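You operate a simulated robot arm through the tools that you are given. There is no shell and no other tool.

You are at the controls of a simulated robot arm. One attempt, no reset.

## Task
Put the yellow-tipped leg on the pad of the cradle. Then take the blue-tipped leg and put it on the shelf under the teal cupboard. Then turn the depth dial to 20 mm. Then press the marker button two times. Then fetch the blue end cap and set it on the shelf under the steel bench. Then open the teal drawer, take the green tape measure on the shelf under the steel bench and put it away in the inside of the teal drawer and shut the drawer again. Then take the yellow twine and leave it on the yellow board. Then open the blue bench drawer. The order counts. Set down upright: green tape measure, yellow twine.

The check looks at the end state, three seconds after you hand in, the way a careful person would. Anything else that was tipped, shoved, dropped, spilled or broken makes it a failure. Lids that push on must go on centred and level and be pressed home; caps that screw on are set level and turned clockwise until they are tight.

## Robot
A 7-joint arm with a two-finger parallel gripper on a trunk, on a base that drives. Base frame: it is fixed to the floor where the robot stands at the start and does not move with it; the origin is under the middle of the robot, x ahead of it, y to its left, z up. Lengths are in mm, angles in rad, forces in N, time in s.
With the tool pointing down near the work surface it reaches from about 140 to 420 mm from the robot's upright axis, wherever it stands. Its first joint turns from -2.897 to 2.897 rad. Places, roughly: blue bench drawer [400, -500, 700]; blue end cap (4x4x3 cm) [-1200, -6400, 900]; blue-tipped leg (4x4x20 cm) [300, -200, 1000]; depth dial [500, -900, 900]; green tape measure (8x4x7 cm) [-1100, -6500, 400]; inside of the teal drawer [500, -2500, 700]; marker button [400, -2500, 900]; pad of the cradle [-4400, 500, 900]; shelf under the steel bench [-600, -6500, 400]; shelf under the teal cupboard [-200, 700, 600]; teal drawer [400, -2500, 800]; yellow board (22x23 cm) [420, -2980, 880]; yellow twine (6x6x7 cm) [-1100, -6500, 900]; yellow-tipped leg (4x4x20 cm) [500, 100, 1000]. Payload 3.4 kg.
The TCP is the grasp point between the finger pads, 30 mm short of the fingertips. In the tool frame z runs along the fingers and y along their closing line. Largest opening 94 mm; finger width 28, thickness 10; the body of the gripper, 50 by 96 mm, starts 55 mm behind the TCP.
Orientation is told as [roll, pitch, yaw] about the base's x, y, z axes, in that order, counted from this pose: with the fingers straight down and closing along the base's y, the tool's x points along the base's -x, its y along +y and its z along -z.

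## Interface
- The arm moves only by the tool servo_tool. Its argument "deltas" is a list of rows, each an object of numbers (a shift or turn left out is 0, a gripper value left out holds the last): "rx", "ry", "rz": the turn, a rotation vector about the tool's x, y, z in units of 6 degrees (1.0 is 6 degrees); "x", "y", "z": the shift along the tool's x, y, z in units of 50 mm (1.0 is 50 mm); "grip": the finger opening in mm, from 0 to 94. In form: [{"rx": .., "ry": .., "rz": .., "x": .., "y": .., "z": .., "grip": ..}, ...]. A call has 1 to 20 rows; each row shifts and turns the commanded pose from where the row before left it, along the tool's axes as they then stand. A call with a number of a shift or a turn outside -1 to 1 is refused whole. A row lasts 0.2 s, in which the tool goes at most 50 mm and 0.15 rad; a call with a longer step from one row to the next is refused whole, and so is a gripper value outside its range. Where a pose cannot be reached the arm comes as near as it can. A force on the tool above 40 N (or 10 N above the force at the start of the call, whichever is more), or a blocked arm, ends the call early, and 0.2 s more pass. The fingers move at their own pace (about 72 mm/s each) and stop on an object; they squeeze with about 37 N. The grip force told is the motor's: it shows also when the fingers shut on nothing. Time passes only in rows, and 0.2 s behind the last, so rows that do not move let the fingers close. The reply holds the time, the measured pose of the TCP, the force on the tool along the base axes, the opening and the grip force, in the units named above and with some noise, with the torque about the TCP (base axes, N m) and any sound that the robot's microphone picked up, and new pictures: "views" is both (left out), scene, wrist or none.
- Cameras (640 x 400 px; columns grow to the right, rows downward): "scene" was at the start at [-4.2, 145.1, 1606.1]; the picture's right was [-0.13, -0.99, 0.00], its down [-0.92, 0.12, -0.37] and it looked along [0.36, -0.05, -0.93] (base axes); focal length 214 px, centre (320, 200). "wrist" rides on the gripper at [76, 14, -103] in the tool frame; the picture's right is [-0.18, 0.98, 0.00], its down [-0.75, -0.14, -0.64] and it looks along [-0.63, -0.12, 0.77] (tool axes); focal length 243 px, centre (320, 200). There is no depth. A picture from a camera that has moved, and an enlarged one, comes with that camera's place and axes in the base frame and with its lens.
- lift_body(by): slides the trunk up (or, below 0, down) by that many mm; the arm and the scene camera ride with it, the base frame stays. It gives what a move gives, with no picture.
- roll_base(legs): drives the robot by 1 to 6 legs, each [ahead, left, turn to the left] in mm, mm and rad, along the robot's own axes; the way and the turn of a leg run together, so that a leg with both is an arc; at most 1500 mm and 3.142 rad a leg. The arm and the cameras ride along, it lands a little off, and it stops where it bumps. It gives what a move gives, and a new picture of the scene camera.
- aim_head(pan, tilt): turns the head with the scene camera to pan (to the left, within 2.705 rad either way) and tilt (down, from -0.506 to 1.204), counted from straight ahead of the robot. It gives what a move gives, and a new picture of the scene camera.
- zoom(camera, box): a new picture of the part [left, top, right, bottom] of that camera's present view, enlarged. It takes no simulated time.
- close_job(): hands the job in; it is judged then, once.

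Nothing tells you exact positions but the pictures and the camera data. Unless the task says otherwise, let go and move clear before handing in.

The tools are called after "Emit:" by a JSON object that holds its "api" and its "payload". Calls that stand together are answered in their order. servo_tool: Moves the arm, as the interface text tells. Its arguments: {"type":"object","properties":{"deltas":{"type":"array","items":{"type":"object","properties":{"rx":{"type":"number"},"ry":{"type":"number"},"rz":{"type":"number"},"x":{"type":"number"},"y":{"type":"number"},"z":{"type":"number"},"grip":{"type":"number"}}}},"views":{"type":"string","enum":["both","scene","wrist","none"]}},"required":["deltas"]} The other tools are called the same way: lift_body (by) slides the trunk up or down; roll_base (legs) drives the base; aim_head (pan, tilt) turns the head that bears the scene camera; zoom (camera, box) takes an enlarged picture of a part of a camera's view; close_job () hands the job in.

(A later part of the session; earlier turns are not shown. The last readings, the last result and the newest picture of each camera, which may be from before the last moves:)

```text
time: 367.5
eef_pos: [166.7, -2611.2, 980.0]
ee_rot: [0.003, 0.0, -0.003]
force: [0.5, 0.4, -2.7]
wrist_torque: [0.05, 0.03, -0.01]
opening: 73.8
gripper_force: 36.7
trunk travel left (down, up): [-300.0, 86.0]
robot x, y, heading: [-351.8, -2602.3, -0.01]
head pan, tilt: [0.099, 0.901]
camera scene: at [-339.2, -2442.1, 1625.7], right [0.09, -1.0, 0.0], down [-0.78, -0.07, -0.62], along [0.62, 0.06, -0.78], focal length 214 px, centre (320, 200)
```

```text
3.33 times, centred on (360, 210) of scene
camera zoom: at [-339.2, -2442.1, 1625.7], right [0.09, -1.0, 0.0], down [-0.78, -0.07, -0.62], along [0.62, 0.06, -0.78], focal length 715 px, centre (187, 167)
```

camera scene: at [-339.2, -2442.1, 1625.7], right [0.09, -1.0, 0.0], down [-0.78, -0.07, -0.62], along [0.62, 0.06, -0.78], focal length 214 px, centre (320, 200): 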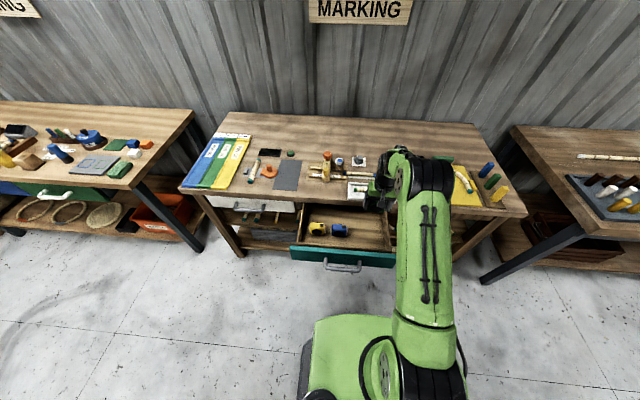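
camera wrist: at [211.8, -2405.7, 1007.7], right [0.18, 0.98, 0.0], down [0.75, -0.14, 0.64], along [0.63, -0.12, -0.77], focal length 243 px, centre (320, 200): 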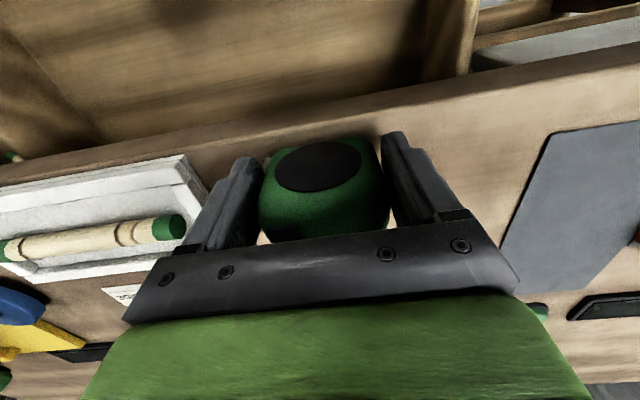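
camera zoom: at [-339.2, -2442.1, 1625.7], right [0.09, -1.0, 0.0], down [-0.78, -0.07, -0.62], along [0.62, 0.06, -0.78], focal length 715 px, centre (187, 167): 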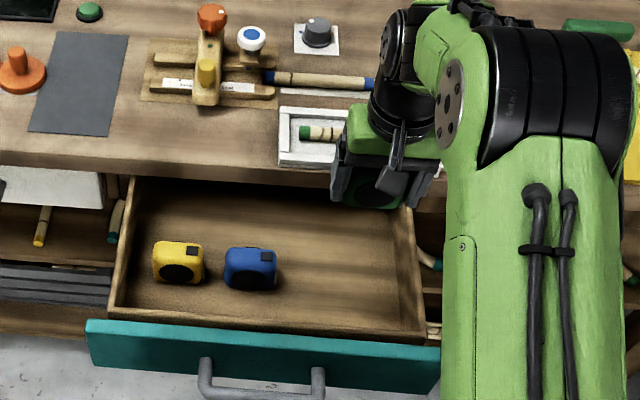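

The tape hangs over the drawer's free right side, centred between the blue tape and the right wall. Lowering with the trunk.

Emit:
{"api": "lift_body", "payload": {"by": -150}}

Emit:
{"api": "zoom", "payload": {"camera": "wrist", "box": [0, 0, 640, 400]}}

Emit:
{"api": "zoom", "payload": {"camera": "scene", "box": [280, 130, 460, 270]}}

```text
time: 369.3
eef_pos: [166.5, -2609.4, 831.3]
ee_rot: [0.003, -0.001, -0.001]
force: [-0.6, 0.4, -2.9]
wrist_torque: [-0.02, 0.02, 0.02]
opening: 73.9
gripper_force: 37.1
trunk travel left (down, up): [-150.0, 236.0]
robot x, y, heading: [-356.7, -2600.4, -0.007]
head pan, tilt: [0.099, 0.901]
```

```text
1.00 times, centred on (320, 200) of wrist (not enlarged: the box is as wide or as high as the picture)
camera zoom: at [89.6, -2597.6, 932.8], right [0.19, 0.98, 0.0], down [0.75, -0.14, 0.64], along [0.63, -0.12, -0.77], focal length 243 px, centre (320, 200)
```

zoom: 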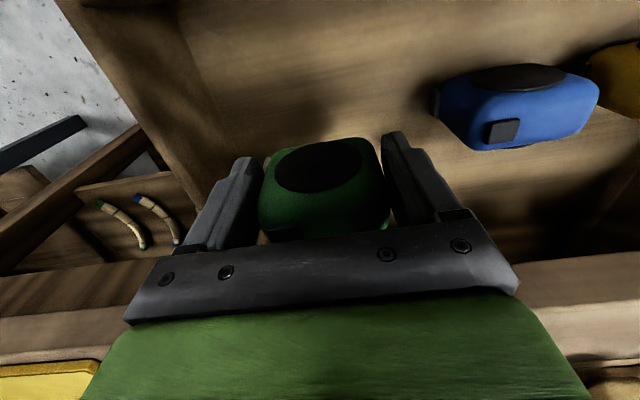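

```text
2.86 times, centred on (370, 200) of scene
camera zoom: at [-339.4, -2440.6, 1476.3], right [0.09, -1.0, 0.0], down [-0.78, -0.07, -0.62], along [0.62, 0.06, -0.78], focal length 613 px, centre (177, 200)
```

zoom: 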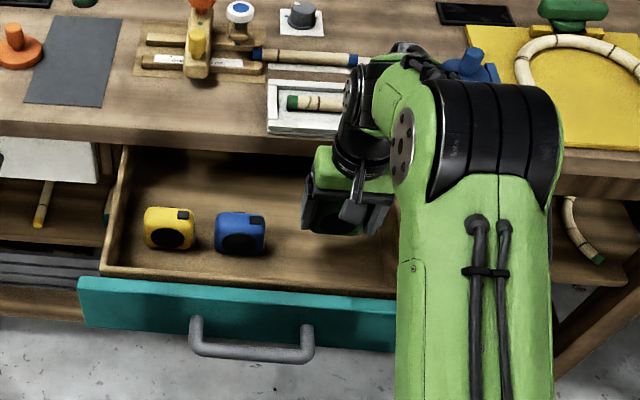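

Emit:
{"api": "lift_body", "payload": {"by": -40}}

Emit:
{"api": "servo_tool", "payload": {"deltas": [{"z": 0.06}, {"z": 0.06}, {"z": 0.05}, {"z": 0.05}, {}], "views": "wrist"}}

```text
time: 370.1
eef_pos: [165.9, -2609.2, 790.8]
ee_rot: [0.004, -0.002, -0.002]
force: [0.1, 0.0, -2.3]
wrist_torque: [-0.01, 0.01, -0.03]
opening: 73.8
gripper_force: 36.8
trunk travel left (down, up): [-110.0, 276.0]
robot x, y, heading: [-356.5, -2602.1, -0.01]
head pan, tilt: [0.099, 0.901]
```

```text
time: 371.3
eef_pos: [167.0, -2610.6, 780.1]
ee_rot: [0.005, 0.0, -0.002]
force: [0.0, -0.4, -2.2]
wrist_torque: [0.0, 0.03, 0.01]
opening: 73.5
gripper_force: 37.0
trunk travel left (down, up): [-110.0, 276.0]
robot x, y, heading: [-355.5, -2600.7, -0.002]
head pan, tilt: [0.099, 0.901]
camera wrist: at [89.6, -2597.6, 881.4], right [0.19, 0.98, 0.0], down [0.75, -0.14, 0.64], along [0.63, -0.12, -0.77], focal length 243 px, centre (320, 200)
```

wrist: 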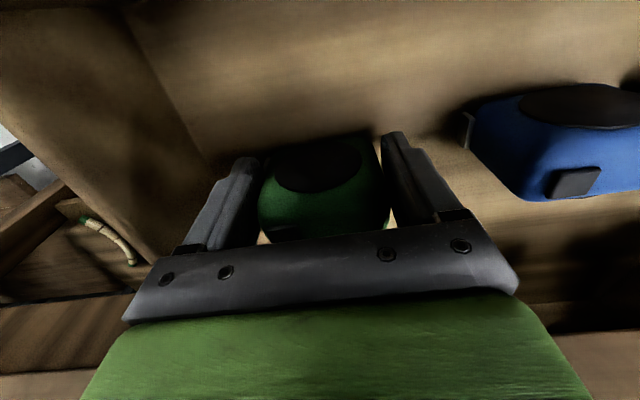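

Emit:
{"api": "servo_tool", "payload": {"deltas": [{"z": 0.05}, {"z": 0.05}, {"z": 0.05}, {}], "views": "none"}}

```text
time: 372.3
eef_pos: [164.3, -2609.9, 776.6]
ee_rot: [0.003, -0.009, -0.002]
force: [0.9, -0.1, 32.3]
wrist_torque: [-0.09, -0.51, 0.02]
opening: 74.2
gripper_force: 36.6
trunk travel left (down, up): [-110.0, 276.0]
robot x, y, heading: [-360.4, -2600.9, -0.01]
head pan, tilt: [0.099, 0.901]
```

The tape touches the drawer floor. Relaxing and releasing.

Emit:
{"api": "servo_tool", "payload": {"deltas": [{"z": -0.06}, {"grip": 80}, {"grip": 88}, {"grip": 92}, {}, {"z": -0.4}, {"z": -0.8}, {"z": -0.8}, {"z": -0.8}], "views": "wrist"}}

```text
time: 374.3
eef_pos: [164.1, -2610.7, 916.4]
ee_rot: [0.003, -0.001, -0.002]
force: [0.2, -0.3, 0.1]
wrist_torque: [0.02, -0.01, 0.04]
opening: 92.0
gripper_force: 0.0
trunk travel left (down, up): [-110.0, 276.0]
robot x, y, heading: [-357.4, -2599.8, -0.01]
head pan, tilt: [0.099, 0.901]
camera wrist: at [88.5, -2597.8, 1018.1], right [0.19, 0.98, 0.0], down [0.75, -0.14, 0.64], along [0.63, -0.12, -0.77], focal length 243 px, centre (320, 200)
```

wrist: 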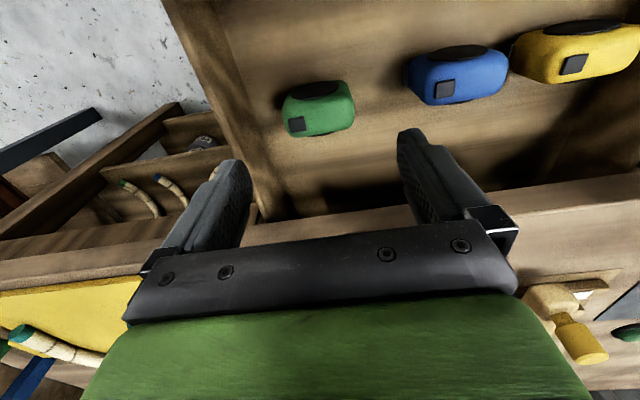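

All three tapes stand upright in the drawer. To shut it, I'll close the fingers, place them in front of the handle bar, and push the bar home.

Emit:
{"api": "servo_tool", "payload": {"deltas": [{"z": -0.4, "grip": 0}, {"x": 0.9}, {"x": 0.9}, {"x": 0.9}, {"x": 0.9}, {"x": 0.9}], "views": "none"}}

Emit:
{"api": "roll_base", "payload": {"legs": [[0, 105, 0.005]]}}

Emit:
{"api": "zoom", "payload": {"camera": "wrist", "box": [0, 0, 640, 400]}}

Emit:
{"api": "zoom", "payload": {"camera": "scene", "box": [260, 130, 440, 270]}}

```text
time: 375.7
eef_pos: [-60.2, -2610.6, 936.0]
ee_rot: [0.004, -0.003, -0.001]
force: [0.3, -0.1, 0.4]
wrist_torque: [-0.01, 0.0, -0.03]
opening: 0.3
gripper_force: 33.2
trunk travel left (down, up): [-110.0, 276.0]
robot x, y, heading: [-353.9, -2603.7, -0.008]
head pan, tilt: [0.099, 0.901]
```

```text
time: 376.9
eef_pos: [-59.5, -2503.2, 935.3]
ee_rot: [0.003, -0.001, 0.004]
force: [-0.2, -0.1, 0.8]
wrist_torque: [-0.04, 0.04, 0.04]
opening: 0.1
gripper_force: 33.1
trunk travel left (down, up): [-110.0, 276.0]
robot x, y, heading: [-356.0, -2497.0, -0.003]
head pan, tilt: [0.099, 0.901]
camera scene: at [-340.0, -2332.9, 1435.9], right [0.1, -1.0, 0.0], down [-0.78, -0.08, -0.62], along [0.62, 0.06, -0.78], focal length 214 px, centre (320, 200)
```

scene: 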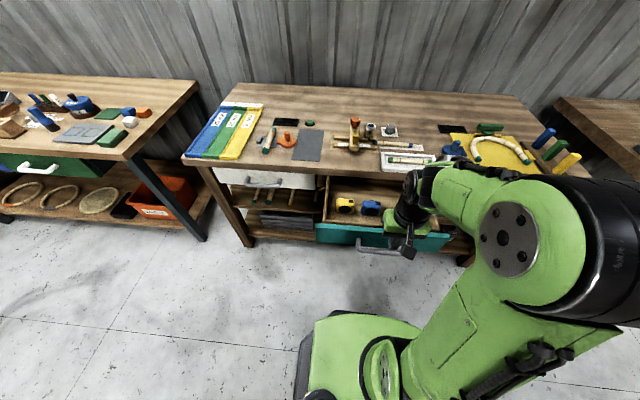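

```text
1.00 times, centred on (320, 200) of wrist (not enlarged: the box is as wide or as high as the picture)
camera zoom: at [-135.3, -2489.6, 1036.9], right [0.18, 0.98, 0.0], down [0.75, -0.14, 0.64], along [0.63, -0.11, -0.77], focal length 243 px, centre (320, 200)
```

zoom: 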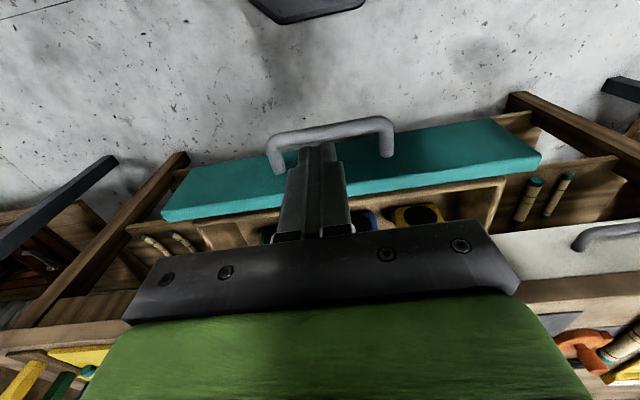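

```text
2.86 times, centred on (350, 200) of scene
camera zoom: at [-340.0, -2332.9, 1435.9], right [0.1, -1.0, 0.0], down [-0.78, -0.08, -0.62], along [0.62, 0.06, -0.78], focal length 613 px, centre (234, 200)
```

zoom: 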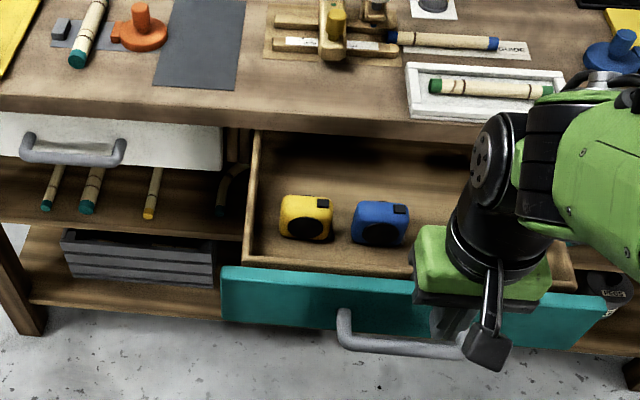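

The fingertips are about 23 mm in front of the bar. Lowering to the bar's height.

Emit:
{"api": "lift_body", "payload": {"by": -110}}

Emit:
{"api": "servo_tool", "payload": {"deltas": [{"z": 0.5}, {"z": 0.56}], "views": "both"}}

```text
time: 378.3
eef_pos: [-59.1, -2503.6, 826.6]
ee_rot: [0.004, -0.001, 0.003]
force: [0.7, -0.4, -0.5]
wrist_torque: [0.01, 0.03, 0.03]
opening: 0.0
gripper_force: 32.8
trunk travel left (down, up): [0.0, 386.0]
robot x, y, heading: [-354.0, -2497.3, -0.0]
head pan, tilt: [0.099, 0.901]
```

```text
time: 378.9
eef_pos: [-58.7, -2501.3, 772.8]
ee_rot: [0.003, -0.001, 0.002]
force: [-0.3, -0.1, 0.5]
wrist_torque: [0.04, 0.02, -0.03]
opening: 0.0
gripper_force: 32.7
trunk travel left (down, up): [0.0, 386.0]
robot x, y, heading: [-353.1, -2498.9, 0.002]
head pan, tilt: [0.099, 0.901]
camera scene: at [-339.7, -2334.7, 1326.6], right [0.1, -1.0, 0.0], down [-0.78, -0.08, -0.62], along [0.62, 0.06, -0.78], focal length 214 px, centre (320, 200)
camera wrist: at [-135.2, -2489.9, 874.6], right [0.18, 0.98, 0.0], down [0.75, -0.14, 0.64], along [0.63, -0.11, -0.77], focal length 243 px, centre (320, 200)
```

scene: 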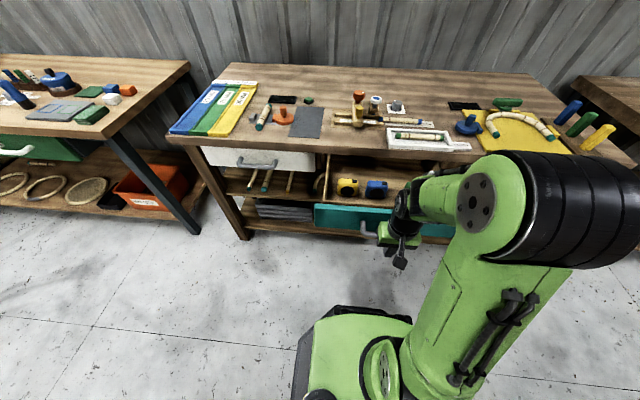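
wrist: 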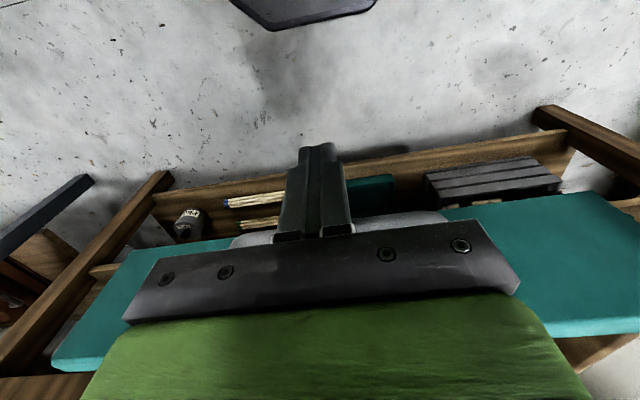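

The fingers stand in front of the bar. Pushing the drawer with the base first.

Emit:
{"api": "roll_base", "payload": {"legs": [[150, 0, 0]]}}

Emit:
{"api": "zoom", "payload": {"camera": "scene", "box": [260, 130, 440, 270]}}

```text
time: 380.3
eef_pos: [91.1, -2502.8, 772.4]
ee_rot: [0.005, 0.0, 0.004]
force: [1.0, -0.3, -0.1]
wrist_torque: [0.01, 0.02, -0.03]
opening: 0.0
gripper_force: 32.8
trunk travel left (down, up): [0.0, 386.0]
robot x, y, heading: [-208.0, -2492.6, -0.003]
head pan, tilt: [0.099, 0.901]
camera scene: at [-189.6, -2334.9, 1326.6], right [0.1, -1.0, 0.0], down [-0.78, -0.08, -0.62], along [0.62, 0.06, -0.78], focal length 214 px, centre (320, 200)
```

scene: 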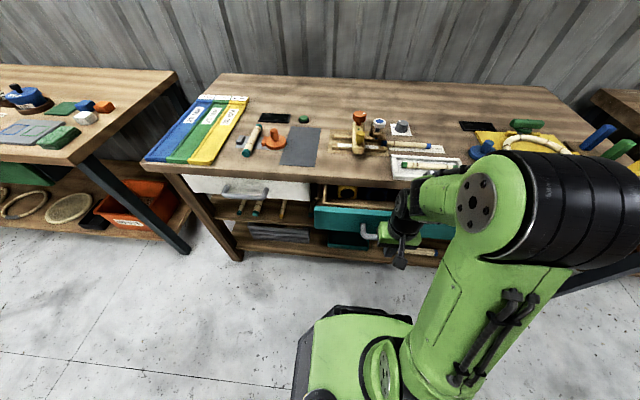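

```text
2.86 times, centred on (350, 200) of scene
camera zoom: at [-189.6, -2334.9, 1326.6], right [0.1, -1.0, 0.0], down [-0.78, -0.08, -0.62], along [0.62, 0.06, -0.78], focal length 613 px, centre (234, 200)
```

zoom: 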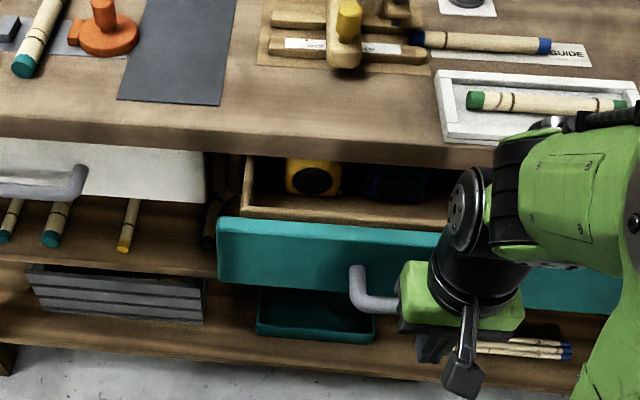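

Emit:
{"api": "servo_tool", "payload": {"deltas": [{"x": -0.4}, {"x": -0.4}, {"x": -0.4}, {"x": -0.4}, {"x": -0.4}, {"x": -0.4}], "views": "both"}}

```text
time: 381.7
eef_pos: [211.0, -2502.0, 774.3]
ee_rot: [0.004, -0.001, 0.004]
force: [0.2, 0.0, 0.1]
wrist_torque: [0.0, -0.01, -0.02]
opening: 0.4
gripper_force: 33.2
trunk travel left (down, up): [0.0, 386.0]
robot x, y, heading: [-206.3, -2492.2, -0.01]
head pan, tilt: [0.099, 0.901]
camera scene: at [-190.0, -2334.9, 1326.6], right [0.1, -1.0, 0.0], down [-0.78, -0.08, -0.62], along [0.62, 0.06, -0.78], focal length 214 px, centre (320, 200)
camera wrist: at [134.9, -2490.0, 875.7], right [0.18, 0.98, 0.0], down [0.75, -0.14, 0.64], along [0.63, -0.11, -0.77], focal length 243 px, centre (320, 200)
```

scene: 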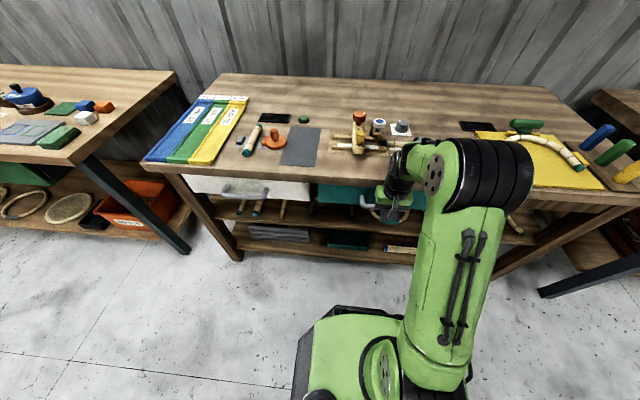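
wrist: 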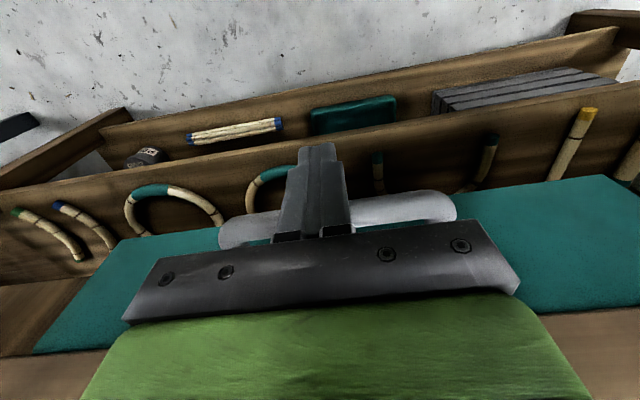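

Emit:
{"api": "servo_tool", "payload": {"deltas": [{"x": -0.16}, {"x": -0.1}, {"x": -0.1}, {"x": -0.1}, {"x": -0.1}, {}], "views": "both"}}

```text
time: 382.5
eef_pos: [220.9, -2502.4, 771.7]
ee_rot: [0.004, 0.023, 0.003]
force: [-14.1, -0.1, 5.6]
wrist_torque: [0.1, 0.02, 0.02]
opening: 0.0
gripper_force: 33.2
trunk travel left (down, up): [0.0, 386.0]
robot x, y, heading: [-203.5, -2496.4, 0.001]
head pan, tilt: [0.099, 0.901]
stopped in row 4: the force on the tool passed its limit at 46 N (the readings are from after the stop); the commanded pose is now the measured one
camera scene: at [-193.7, -2334.9, 1326.7], right [0.1, -1.0, 0.0], down [-0.78, -0.08, -0.62], along [0.62, 0.06, -0.78], focal length 214 px, centre (320, 200)
camera wrist: at [146.1, -2489.9, 875.9], right [0.18, 0.98, 0.0], down [0.77, -0.14, 0.62], along [0.61, -0.11, -0.78], focal length 243 px, centre (320, 200)
```

scene: 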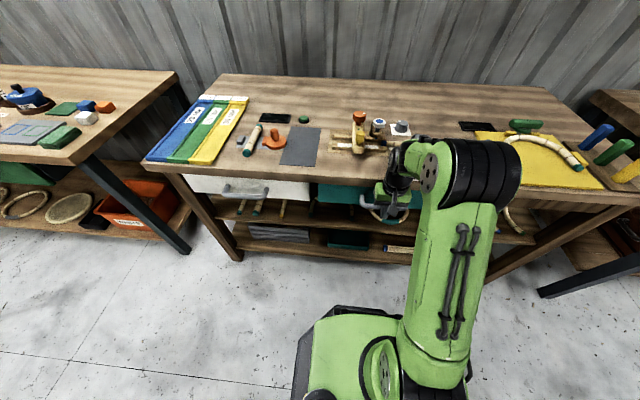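
wrist: 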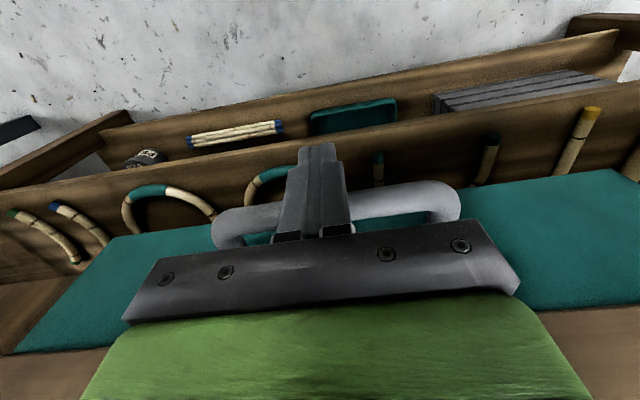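

The push met firm resistance at about the original closed position. I'll back off and check that it's flush with the white drawer.

Emit:
{"api": "servo_tool", "payload": {"deltas": [{"x": 0.5}, {"x": 0.9}, {"x": 0.9}, {"x": 0.9}], "views": "wrist"}}

Emit:
{"api": "aim_head", "payload": {"pan": 0.3, "tilt": 0.8}}

Emit:
{"api": "zoom", "payload": {"camera": "scene", "box": [280, 120, 480, 260]}}

```text
time: 383.5
eef_pos: [63.4, -2504.7, 774.8]
ee_rot: [0.002, 0.017, 0.003]
force: [-0.4, -0.7, 0.3]
wrist_torque: [0.02, -0.01, -0.02]
opening: 0.0
gripper_force: 32.7
trunk travel left (down, up): [0.0, 386.0]
robot x, y, heading: [-204.7, -2496.1, -0.002]
head pan, tilt: [0.099, 0.901]
camera wrist: at [-10.9, -2491.2, 877.8], right [0.18, 0.98, 0.0], down [0.77, -0.14, 0.63], along [0.62, -0.11, -0.78], focal length 243 px, centre (320, 200)
```

wrist: 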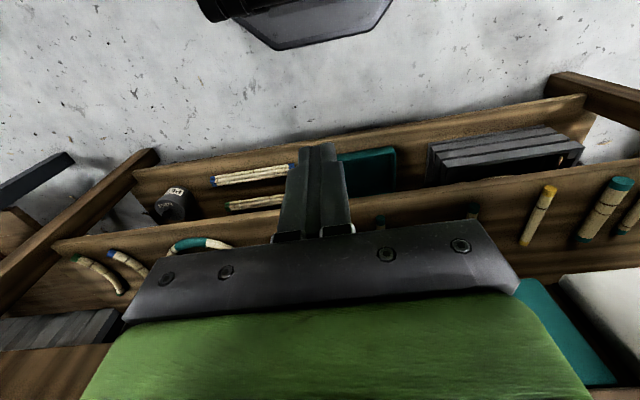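

```text
time: 384.2
eef_pos: [63.8, -2504.4, 774.9]
ee_rot: [0.003, 0.017, 0.004]
force: [-0.6, 0.2, -0.2]
wrist_torque: [0.0, -0.02, 0.04]
opening: 0.1
gripper_force: 33.0
trunk travel left (down, up): [0.0, 386.0]
robot x, y, heading: [-207.6, -2494.2, -0.001]
head pan, tilt: [0.3, 0.799]
camera scene: at [-189.0, -2318.6, 1334.5], right [0.29, -0.96, 0.0], down [-0.69, -0.21, -0.7], along [0.67, 0.2, -0.72], focal length 214 px, centre (320, 200)
```

scene: 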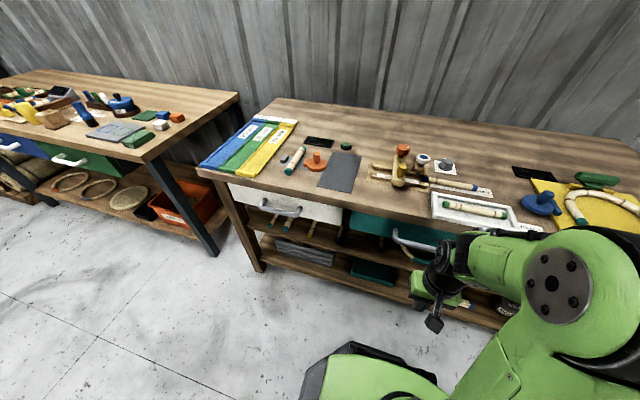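

```text
2.86 times, centred on (380, 190) of scene
camera zoom: at [-189.0, -2318.6, 1334.5], right [0.29, -0.96, 0.0], down [-0.69, -0.21, -0.7], along [0.67, 0.2, -0.72], focal length 613 px, centre (149, 229)
```

zoom: 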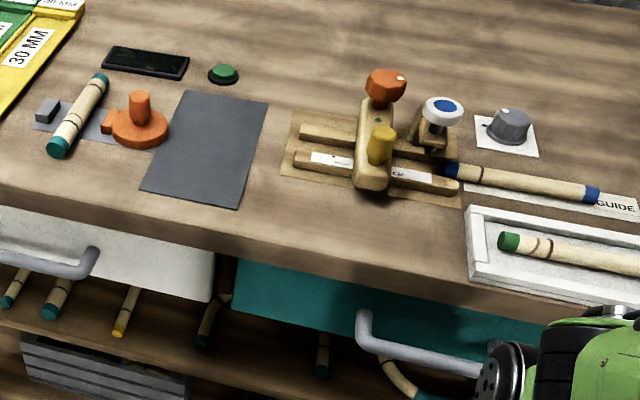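

The bar is back at its closed position, so the drawer is shut with the tape inside. Next is the twine, but first I'll look at the yellow board on the way.

Emit:
{"api": "lift_body", "payload": {"by": 300}}

Emit:
{"api": "roll_base", "payload": {"legs": [[-180, 0, 0], [0, -480, 0]]}}

Emit:
{"api": "aim_head", "payload": {"pan": 0.1, "tilt": 0.85}}

Emit:
{"api": "zoom", "payload": {"camera": "scene", "box": [240, 120, 440, 260]}}

```text
time: 387.2
eef_pos: [63.9, -2504.2, 1073.6]
ee_rot: [0.004, 0.018, 0.004]
force: [-0.1, -0.1, 0.2]
wrist_torque: [0.03, 0.0, -0.02]
opening: 0.1
gripper_force: 32.9
trunk travel left (down, up): [-300.0, 86.0]
robot x, y, heading: [-208.2, -2495.2, -0.003]
head pan, tilt: [0.3, 0.799]
```

```text
time: 391.2
eef_pos: [-116.3, -2980.1, 1073.6]
ee_rot: [0.002, 0.017, 0.002]
force: [-0.3, 0.2, 0.1]
wrist_torque: [0.04, -0.01, 0.0]
opening: 0.2
gripper_force: 33.1
trunk travel left (down, up): [-300.0, 86.0]
robot x, y, heading: [-386.8, -2968.3, -0.001]
head pan, tilt: [0.3, 0.799]
camera scene: at [-370.0, -2794.1, 1633.6], right [0.29, -0.96, 0.0], down [-0.69, -0.21, -0.7], along [0.67, 0.2, -0.72], focal length 214 px, centre (320, 200)
```

scene: 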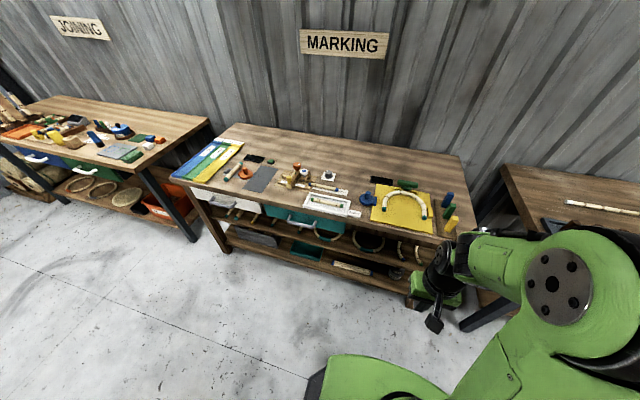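

```text
time: 391.9
eef_pos: [-116.5, -2978.4, 1073.2]
ee_rot: [0.003, 0.018, 0.002]
force: [0.3, -0.3, 0.4]
wrist_torque: [0.02, 0.03, 0.0]
opening: 0.0
gripper_force: 32.8
trunk travel left (down, up): [-300.0, 86.0]
robot x, y, heading: [-386.7, -2966.7, 0.0]
head pan, tilt: [0.099, 0.85]
camera scene: at [-369.3, -2809.0, 1629.5], right [0.1, -1.0, 0.0], down [-0.75, -0.07, -0.66], along [0.66, 0.06, -0.75], focal length 214 px, centre (320, 200)
```

scene: 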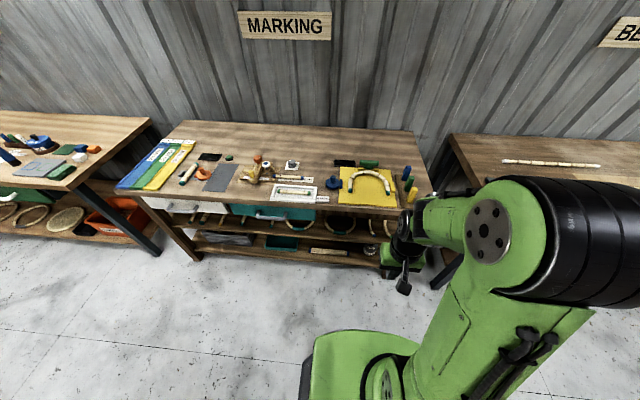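

```text
2.86 times, centred on (340, 190) of scene
camera zoom: at [-369.3, -2809.0, 1629.5], right [0.1, -1.0, 0.0], down [-0.75, -0.07, -0.66], along [0.66, 0.06, -0.75], focal length 613 px, centre (263, 229)
```

zoom: 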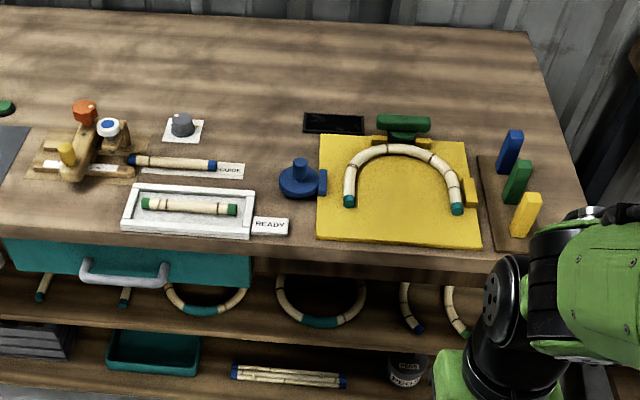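

The area inside the cane arch on the yellow board is free: about 130 mm wide, centred near (390, -2979). Now driving to the steel bench for the twine.

Emit:
{"api": "roll_base", "payload": {"legs": [[0, 0, -1.571], [1500, 0, 0], [1230, 0, 0], [0, -690, 0]]}}

Emit:
{"api": "servo_tool", "payload": {"deltas": [{"ry": -0.16, "z": -0.8, "grip": 94}, {"x": -0.9, "z": -0.6}, {"x": -0.9}, {"x": -0.9}], "views": "wrist"}}

Emit:
{"api": "aim_head", "payload": {"pan": 0.0, "tilt": 0.85}}

```text
time: 412.4
eef_pos: [-1097.0, -5971.1, 1074.0]
ee_rot: [0.003, 0.017, -1.574]
force: [0.9, 0.0, 0.5]
wrist_torque: [-0.01, 0.01, 0.0]
opening: 0.4
gripper_force: 32.7
trunk travel left (down, up): [-300.0, 86.0]
robot x, y, heading: [-1084.7, -5698.3, -1.581]
head pan, tilt: [0.099, 0.85]
camera scene: at [-927.0, -5719.3, 1629.5], right [-1.0, -0.09, 0.0], down [-0.07, 0.75, -0.66], along [0.06, -0.66, -0.75], focal length 214 px, centre (320, 200)
```

scene: 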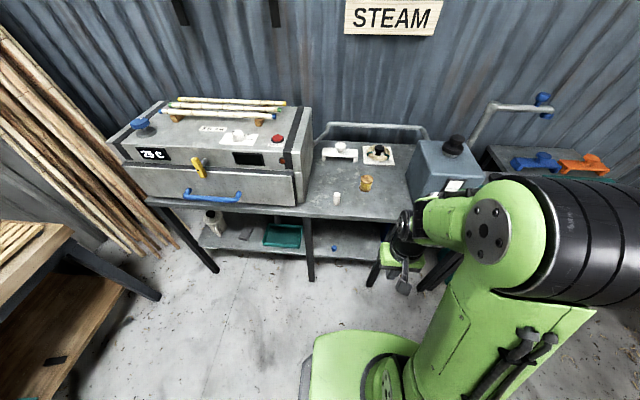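

```text
refused: row 2 steps farther than a row can; nothing moved
```

```text
time: 413.1
eef_pos: [-1095.8, -5971.2, 1073.8]
ee_rot: [0.003, 0.019, -1.574]
force: [0.3, -0.4, 0.4]
wrist_torque: [0.0, 0.01, 0.01]
opening: 0.2
gripper_force: 32.9
trunk travel left (down, up): [-300.0, 86.0]
robot x, y, heading: [-1084.8, -5698.3, -1.58]
head pan, tilt: [0.0, 0.85]
camera scene: at [-934.0, -5719.6, 1629.5], right [-1.0, 0.01, 0.0], down [0.01, 0.75, -0.66], along [-0.01, -0.66, -0.75], focal length 214 px, centre (320, 200)
```

scene: 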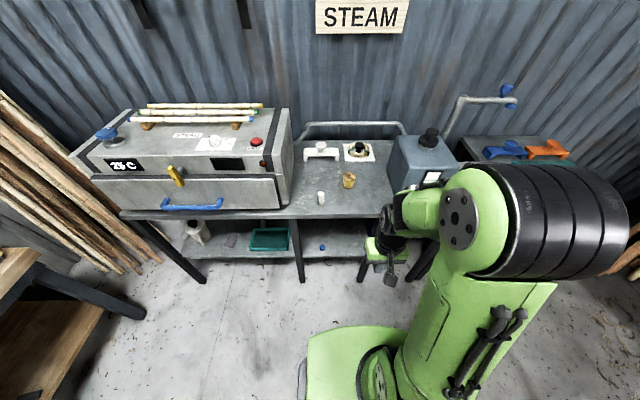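

Emit:
{"api": "servo_tool", "payload": {"deltas": [{"ry": -0.17, "z": -0.7, "grip": 94}, {"z": -0.7}, {"x": -0.9}, {"x": -0.9}, {"x": -0.9}], "views": "wrist"}}

Emit:
{"api": "zoom", "payload": {"camera": "scene", "box": [280, 120, 440, 240]}}

```text
time: 414.3
eef_pos: [-1096.6, -6111.2, 1143.2]
ee_rot: [0.004, 0.002, -1.574]
force: [0.6, -0.5, -0.2]
wrist_torque: [0.03, 0.03, 0.04]
opening: 94.0
gripper_force: 0.0
trunk travel left (down, up): [-300.0, 86.0]
robot x, y, heading: [-1087.9, -5702.2, -1.58]
head pan, tilt: [0.0, 0.85]
camera wrist: at [-1081.7, -6035.8, 1245.1], right [0.98, -0.19, 0.0], down [-0.15, -0.75, 0.64], along [-0.12, -0.63, -0.77], focal length 243 px, centre (320, 200)
```

wrist: 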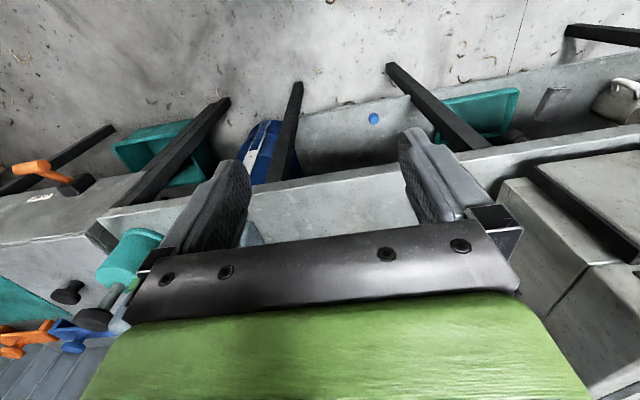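

```text
3.33 times, centred on (360, 180) of scene
camera zoom: at [-934.2, -5722.6, 1629.4], right [-1.0, 0.01, 0.0], down [0.01, 0.75, -0.66], along [-0.01, -0.66, -0.75], focal length 715 px, centre (187, 267)
```

zoom: 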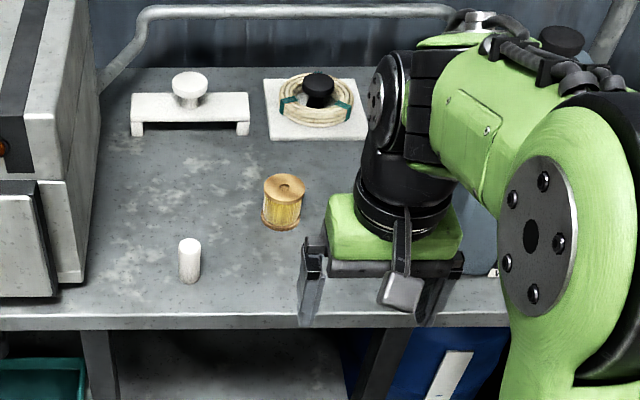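

The twine spool is at about (-1082, -6485). Driving closer with the tool high.

Emit:
{"api": "roll_base", "payload": {"legs": [[315, 14, 0.009]]}}

Emit:
{"api": "servo_tool", "payload": {"deltas": [{"x": -0.5, "z": 0.5}, {"z": 0.5}], "views": "wrist"}}

Emit:
{"api": "zoom", "payload": {"camera": "scene", "box": [260, 90, 440, 220]}}

```text
time: 416.4
eef_pos: [-1080.0, -6427.2, 1144.2]
ee_rot: [0.004, 0.003, -1.564]
force: [-0.4, -0.4, 0.4]
wrist_torque: [0.04, -0.01, 0.0]
opening: 94.1
gripper_force: 0.1
trunk travel left (down, up): [-300.0, 86.0]
robot x, y, heading: [-1069.4, -6016.0, -1.574]
head pan, tilt: [0.0, 0.85]
camera scene: at [-921.0, -6036.4, 1629.5], right [-1.0, 0.0, 0.0], down [0.0, 0.75, -0.66], along [0.0, -0.66, -0.75], focal length 214 px, centre (320, 200)
```

scene: 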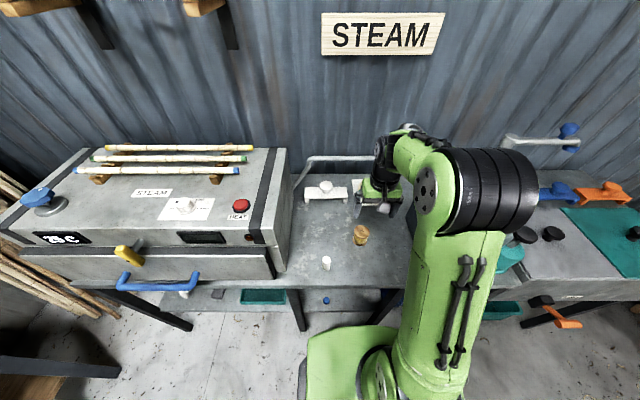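

```text
time: 417.0
eef_pos: [-1078.8, -6449.9, 1094.1]
ee_rot: [0.004, -0.001, -1.563]
force: [-0.4, 0.5, -0.1]
wrist_torque: [-0.02, -0.03, 0.0]
opening: 93.8
gripper_force: 0.2
trunk travel left (down, up): [-300.0, 86.0]
robot x, y, heading: [-1072.1, -6018.8, -1.568]
head pan, tilt: [0.0, 0.85]
camera wrist: at [-1065.1, -6375.3, 1195.9], right [0.98, -0.18, 0.0], down [-0.14, -0.75, 0.64], along [-0.11, -0.63, -0.77], focal length 243 px, centre (320, 200)
```

wrist: 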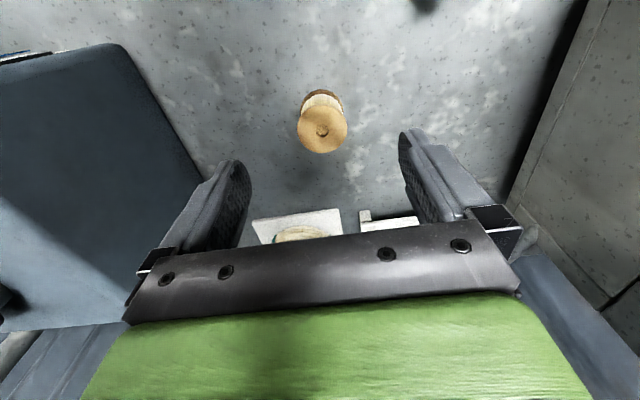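

```text
3.08 times, centred on (350, 155) of scene
camera zoom: at [-921.0, -6034.8, 1629.5], right [-1.0, 0.0, 0.0], down [0.0, 0.75, -0.66], along [0.0, -0.66, -0.75], focal length 660 px, centre (228, 338)
```

zoom: 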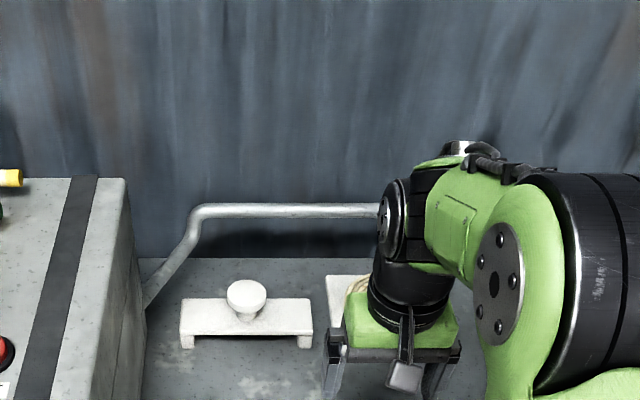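

The spool's axis is at about (-1083, -6489). Moving over it and partway down.

Emit:
{"api": "servo_tool", "payload": {"deltas": [{"x": -0.39, "y": -0.04}, {"x": -0.39, "y": -0.04, "z": 0.5}, {"z": 0.8}, {"z": 0.6}], "views": "wrist"}}

```text
time: 418.0
eef_pos: [-1081.4, -6489.5, 998.1]
ee_rot: [0.004, 0.002, -1.566]
force: [-0.6, -0.2, 1.0]
wrist_torque: [0.02, -0.01, 0.02]
opening: 93.9
gripper_force: 0.1
trunk travel left (down, up): [-300.0, 86.0]
robot x, y, heading: [-1072.3, -6018.0, -1.567]
head pan, tilt: [0.0, 0.85]
camera wrist: at [-1068.0, -6414.5, 1100.0], right [0.98, -0.18, 0.0], down [-0.14, -0.76, 0.64], along [-0.11, -0.63, -0.77], focal length 243 px, centre (320, 200)
```

wrist: 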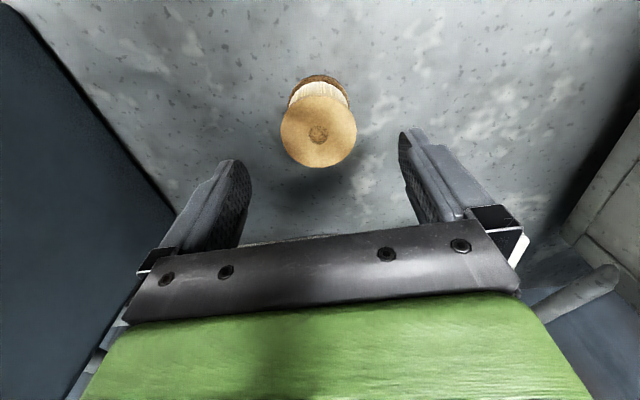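

The spool is centred on the tool axis. Descending around it and closing.

Emit:
{"api": "servo_tool", "payload": {"deltas": [{"z": 0.7}, {"z": 0.7}, {"z": 0.62}, {"grip": 76}, {"grip": 64}, {"grip": 50}, {"grip": 40}, {"grip": 40}], "views": "wrist"}}

```text
time: 419.8
eef_pos: [-1081.7, -6489.1, 898.5]
ee_rot: [0.004, 0.001, -1.563]
force: [-0.4, -0.2, -0.3]
wrist_torque: [-0.03, 0.01, -0.01]
opening: 61.0
gripper_force: 37.5
trunk travel left (down, up): [-300.0, 86.0]
robot x, y, heading: [-1073.1, -6015.9, -1.567]
head pan, tilt: [0.0, 0.85]
camera wrist: at [-1068.2, -6414.1, 1000.5], right [0.98, -0.18, 0.0], down [-0.14, -0.75, 0.64], along [-0.11, -0.63, -0.77], focal length 243 px, centre (320, 200)
```

wrist: 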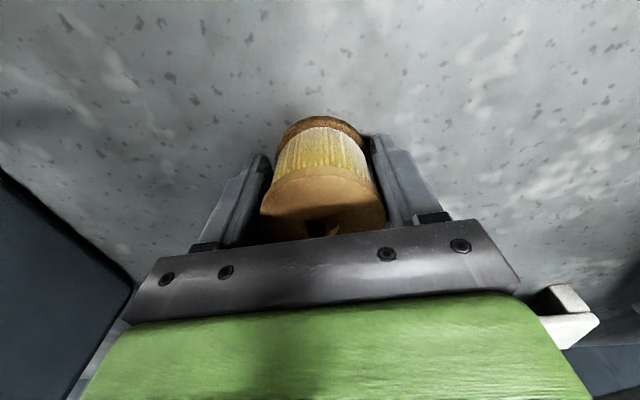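

The spool is gripped at 61 mm. Lifting straight up, then backing away and driving to the yellow board.

Emit:
{"api": "servo_tool", "payload": {"deltas": [{"z": -0.3}, {"z": -0.6}, {"z": -0.8}, {"z": -0.8}, {"z": -0.8}], "views": "wrist"}}

Emit:
{"api": "roll_base", "payload": {"legs": [[-320, 0, 0], [0, 690, 0], [-1500, 0, 0], [-1210, 0, 0], [0, 0, 1.57]]}}

Emit:
{"api": "aim_head", "payload": {"pan": 0.1, "tilt": 0.9}}

```text
time: 421.0
eef_pos: [-1081.3, -6488.6, 1062.8]
ee_rot: [0.004, 0.0, -1.563]
force: [-0.4, 0.1, -1.2]
wrist_torque: [0.01, -0.03, -0.02]
opening: 60.9
gripper_force: 36.9
trunk travel left (down, up): [-300.0, 86.0]
robot x, y, heading: [-1071.1, -6019.0, -1.565]
head pan, tilt: [0.0, 0.85]
camera wrist: at [-1067.3, -6413.5, 1164.8], right [0.98, -0.18, 0.0], down [-0.14, -0.75, 0.64], along [-0.11, -0.63, -0.77], focal length 243 px, centre (320, 200)
```

wrist: 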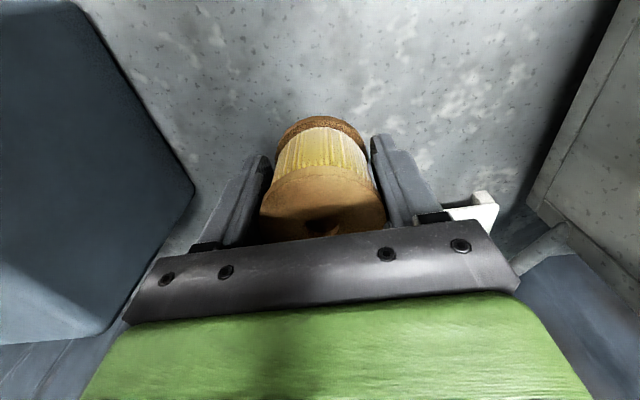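

```text
time: 443.0
eef_pos: [65.7, -3011.9, 1063.3]
ee_rot: [0.003, 0.0, 0.006]
force: [0.4, 0.3, -0.6]
wrist_torque: [0.0, 0.01, -0.01]
opening: 60.3
gripper_force: 37.1
trunk travel left (down, up): [-300.0, 86.0]
robot x, y, heading: [-408.6, -3008.7, 0.003]
head pan, tilt: [0.0, 0.85]
camera scene: at [-388.6, -2850.4, 1629.5], right [0.0, -1.0, 0.0], down [-0.75, 0.0, -0.66], along [0.66, 0.0, -0.75], focal length 214 px, centre (320, 200)
```

scene: 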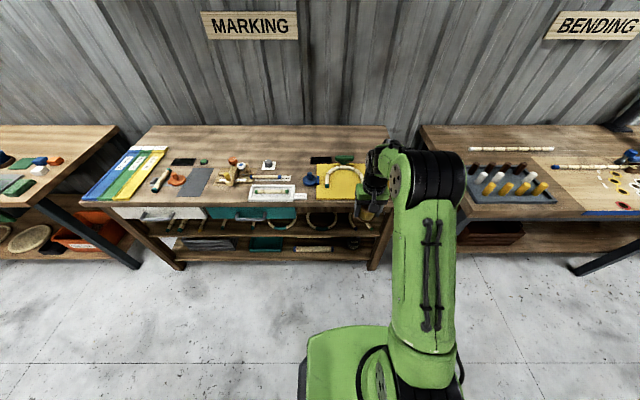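

```text
time: 443.6
eef_pos: [64.4, -3011.2, 1062.6]
ee_rot: [0.003, 0.001, 0.006]
force: [0.2, 0.6, -1.1]
wrist_torque: [0.0, -0.01, -0.03]
opening: 60.1
gripper_force: 36.7
trunk travel left (down, up): [-300.0, 86.0]
robot x, y, heading: [-405.4, -3002.8, 0.003]
head pan, tilt: [0.099, 0.901]
camera scene: at [-391.6, -2843.0, 1625.6], right [0.1, -0.99, 0.0], down [-0.78, -0.08, -0.62], along [0.62, 0.06, -0.78], focal length 214 px, centre (320, 200)
```

scene: 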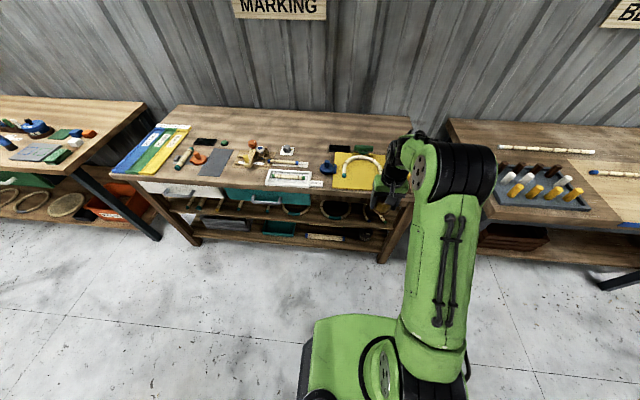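

Emit:
{"api": "roll_base", "payload": {"legs": [[300, 32, -0.003]]}}

Emit:
{"api": "zoom", "payload": {"camera": "wrist", "box": [0, 0, 640, 400]}}

Emit:
{"api": "aim_head", "payload": {"pan": -0.1, "tilt": 1.1}}

Emit:
{"api": "zoom", "payload": {"camera": "scene", "box": [260, 110, 420, 230]}}

```text
time: 445.7
eef_pos: [367.0, -2980.1, 1062.3]
ee_rot: [0.003, 0.001, 0.002]
force: [0.7, 0.2, -1.0]
wrist_torque: [-0.02, 0.04, 0.03]
opening: 60.1
gripper_force: 37.0
trunk travel left (down, up): [-300.0, 86.0]
robot x, y, heading: [-102.6, -2971.4, -0.004]
head pan, tilt: [0.099, 0.901]
camera scene: at [-88.3, -2810.8, 1625.6], right [0.1, -1.0, 0.0], down [-0.78, -0.08, -0.62], along [0.62, 0.06, -0.78], focal length 214 px, centre (320, 200)
```

scene: 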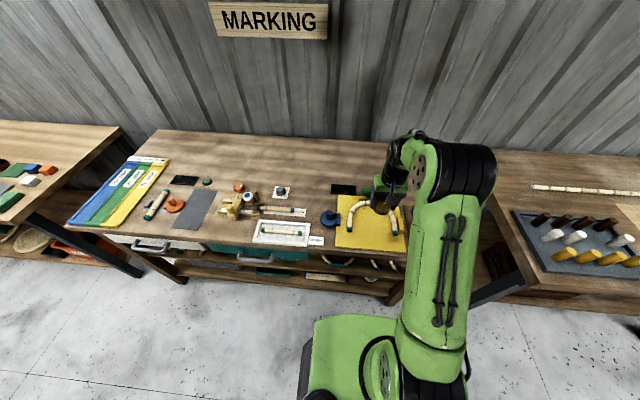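

```text
1.00 times, centred on (320, 200) of wrist (not enlarged: the box is as wide or as high as the picture)
camera zoom: at [291.2, -2967.4, 1163.9], right [0.18, 0.98, 0.0], down [0.76, -0.14, 0.64], along [0.63, -0.11, -0.77], focal length 243 px, centre (320, 200)
```

zoom: 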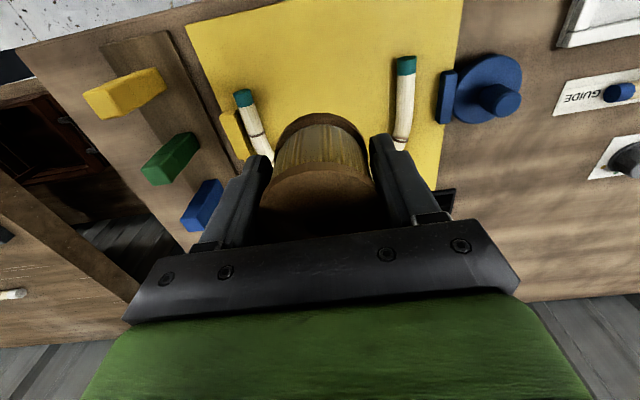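

```text
time: 446.4
eef_pos: [366.2, -2979.1, 1061.7]
ee_rot: [0.002, -0.001, 0.005]
force: [0.7, -0.6, -1.5]
wrist_torque: [-0.02, -0.02, 0.02]
opening: 59.9
gripper_force: 37.0
trunk travel left (down, up): [-300.0, 86.0]
robot x, y, heading: [-107.1, -2974.7, 0.0]
head pan, tilt: [-0.099, 1.1]
camera scene: at [-102.0, -2824.6, 1611.8], right [-0.1, -0.99, 0.0], down [-0.89, 0.09, -0.45], along [0.45, -0.05, -0.89], focal length 214 px, centre (320, 200)
```

scene: 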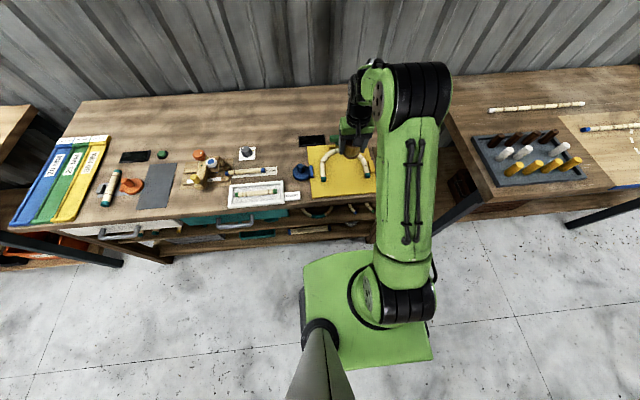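

```text
3.33 times, centred on (340, 170) of scene
camera zoom: at [-102.0, -2824.6, 1611.8], right [-0.1, -0.99, 0.0], down [-0.89, 0.09, -0.45], along [0.45, -0.05, -0.89], focal length 715 px, centre (253, 300)
```

zoom: 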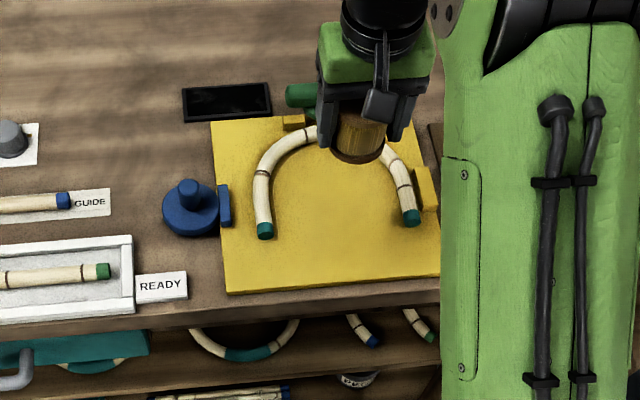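

The arch ends are at x≈360, y≈-2887 and -3065, so the middle of the open area is near (378, -2976). Lowering the spool there.

Emit:
{"api": "servo_tool", "payload": {"deltas": [{"x": -0.22, "y": 0.07}, {"z": 0.8}, {"z": 0.8}, {"z": 0.8}, {"z": 0.3}], "views": "wrist"}}

Emit:
{"api": "zoom", "payload": {"camera": "scene", "box": [260, 110, 420, 230]}}

```text
time: 447.6
eef_pos: [376.9, -2975.1, 927.3]
ee_rot: [0.003, 0.0, 0.005]
force: [-0.6, -0.3, -0.6]
wrist_torque: [-0.02, -0.02, 0.02]
opening: 59.8
gripper_force: 36.8
trunk travel left (down, up): [-300.0, 86.0]
robot x, y, heading: [-105.8, -2971.7, -0.002]
head pan, tilt: [-0.099, 1.1]
camera wrist: at [300.7, -2963.4, 1028.7], right [0.18, 0.98, 0.0], down [0.75, -0.14, 0.64], along [0.63, -0.11, -0.77], focal length 243 px, centre (320, 200)
```

wrist: 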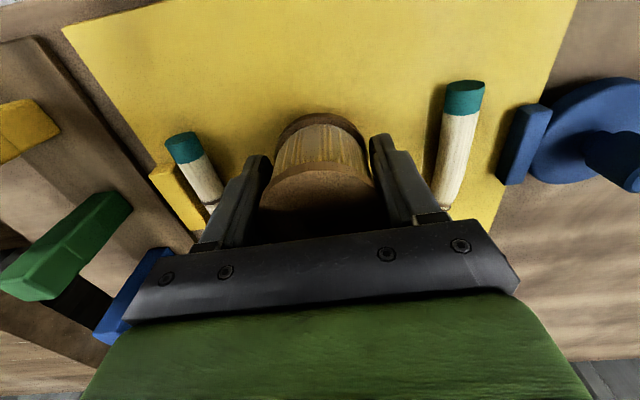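

```text
3.33 times, centred on (340, 170) of scene
camera zoom: at [-101.8, -2824.7, 1611.8], right [-0.1, -0.99, 0.0], down [-0.89, 0.09, -0.45], along [0.45, -0.05, -0.89], focal length 715 px, centre (253, 300)
```

zoom: 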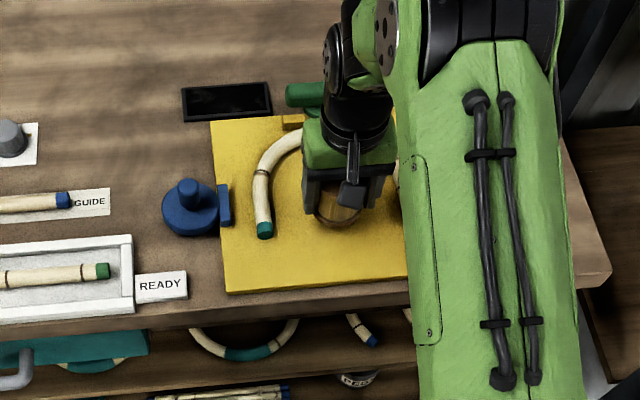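

Emit:
{"api": "servo_tool", "payload": {"deltas": [{"z": 0.12}, {"z": 0.1}, {"z": 0.05}, {"z": 0.05}, {}], "views": "none"}}

```text
time: 448.8
eef_pos: [377.5, -2975.8, 909.9]
ee_rot: [0.003, 0.001, 0.005]
force: [-0.1, 0.1, -1.5]
wrist_torque: [0.04, -0.03, 0.02]
opening: 60.0
gripper_force: 36.9
trunk travel left (down, up): [-300.0, 86.0]
robot x, y, heading: [-109.1, -2971.2, -0.007]
head pan, tilt: [-0.099, 1.1]
```

Emit:
{"api": "servo_tool", "payload": {"deltas": [{"z": 0.05}, {"z": 0.05}, {"z": 0.04}, {}], "views": "none"}}

```text
time: 450.0
eef_pos: [378.1, -2976.3, 908.9]
ee_rot: [0.005, -0.01, 0.004]
force: [-7.1, 0.4, 16.9]
wrist_torque: [-0.22, 0.2, -0.09]
opening: 59.4
gripper_force: 36.7
trunk travel left (down, up): [-300.0, 86.0]
robot x, y, heading: [-104.1, -2971.4, -0.001]
head pan, tilt: [-0.099, 1.1]
stopped in row 4: the force on the tool passed its limit at 41 N (the readings are from after the stop); the commanded pose is now the measured one
```

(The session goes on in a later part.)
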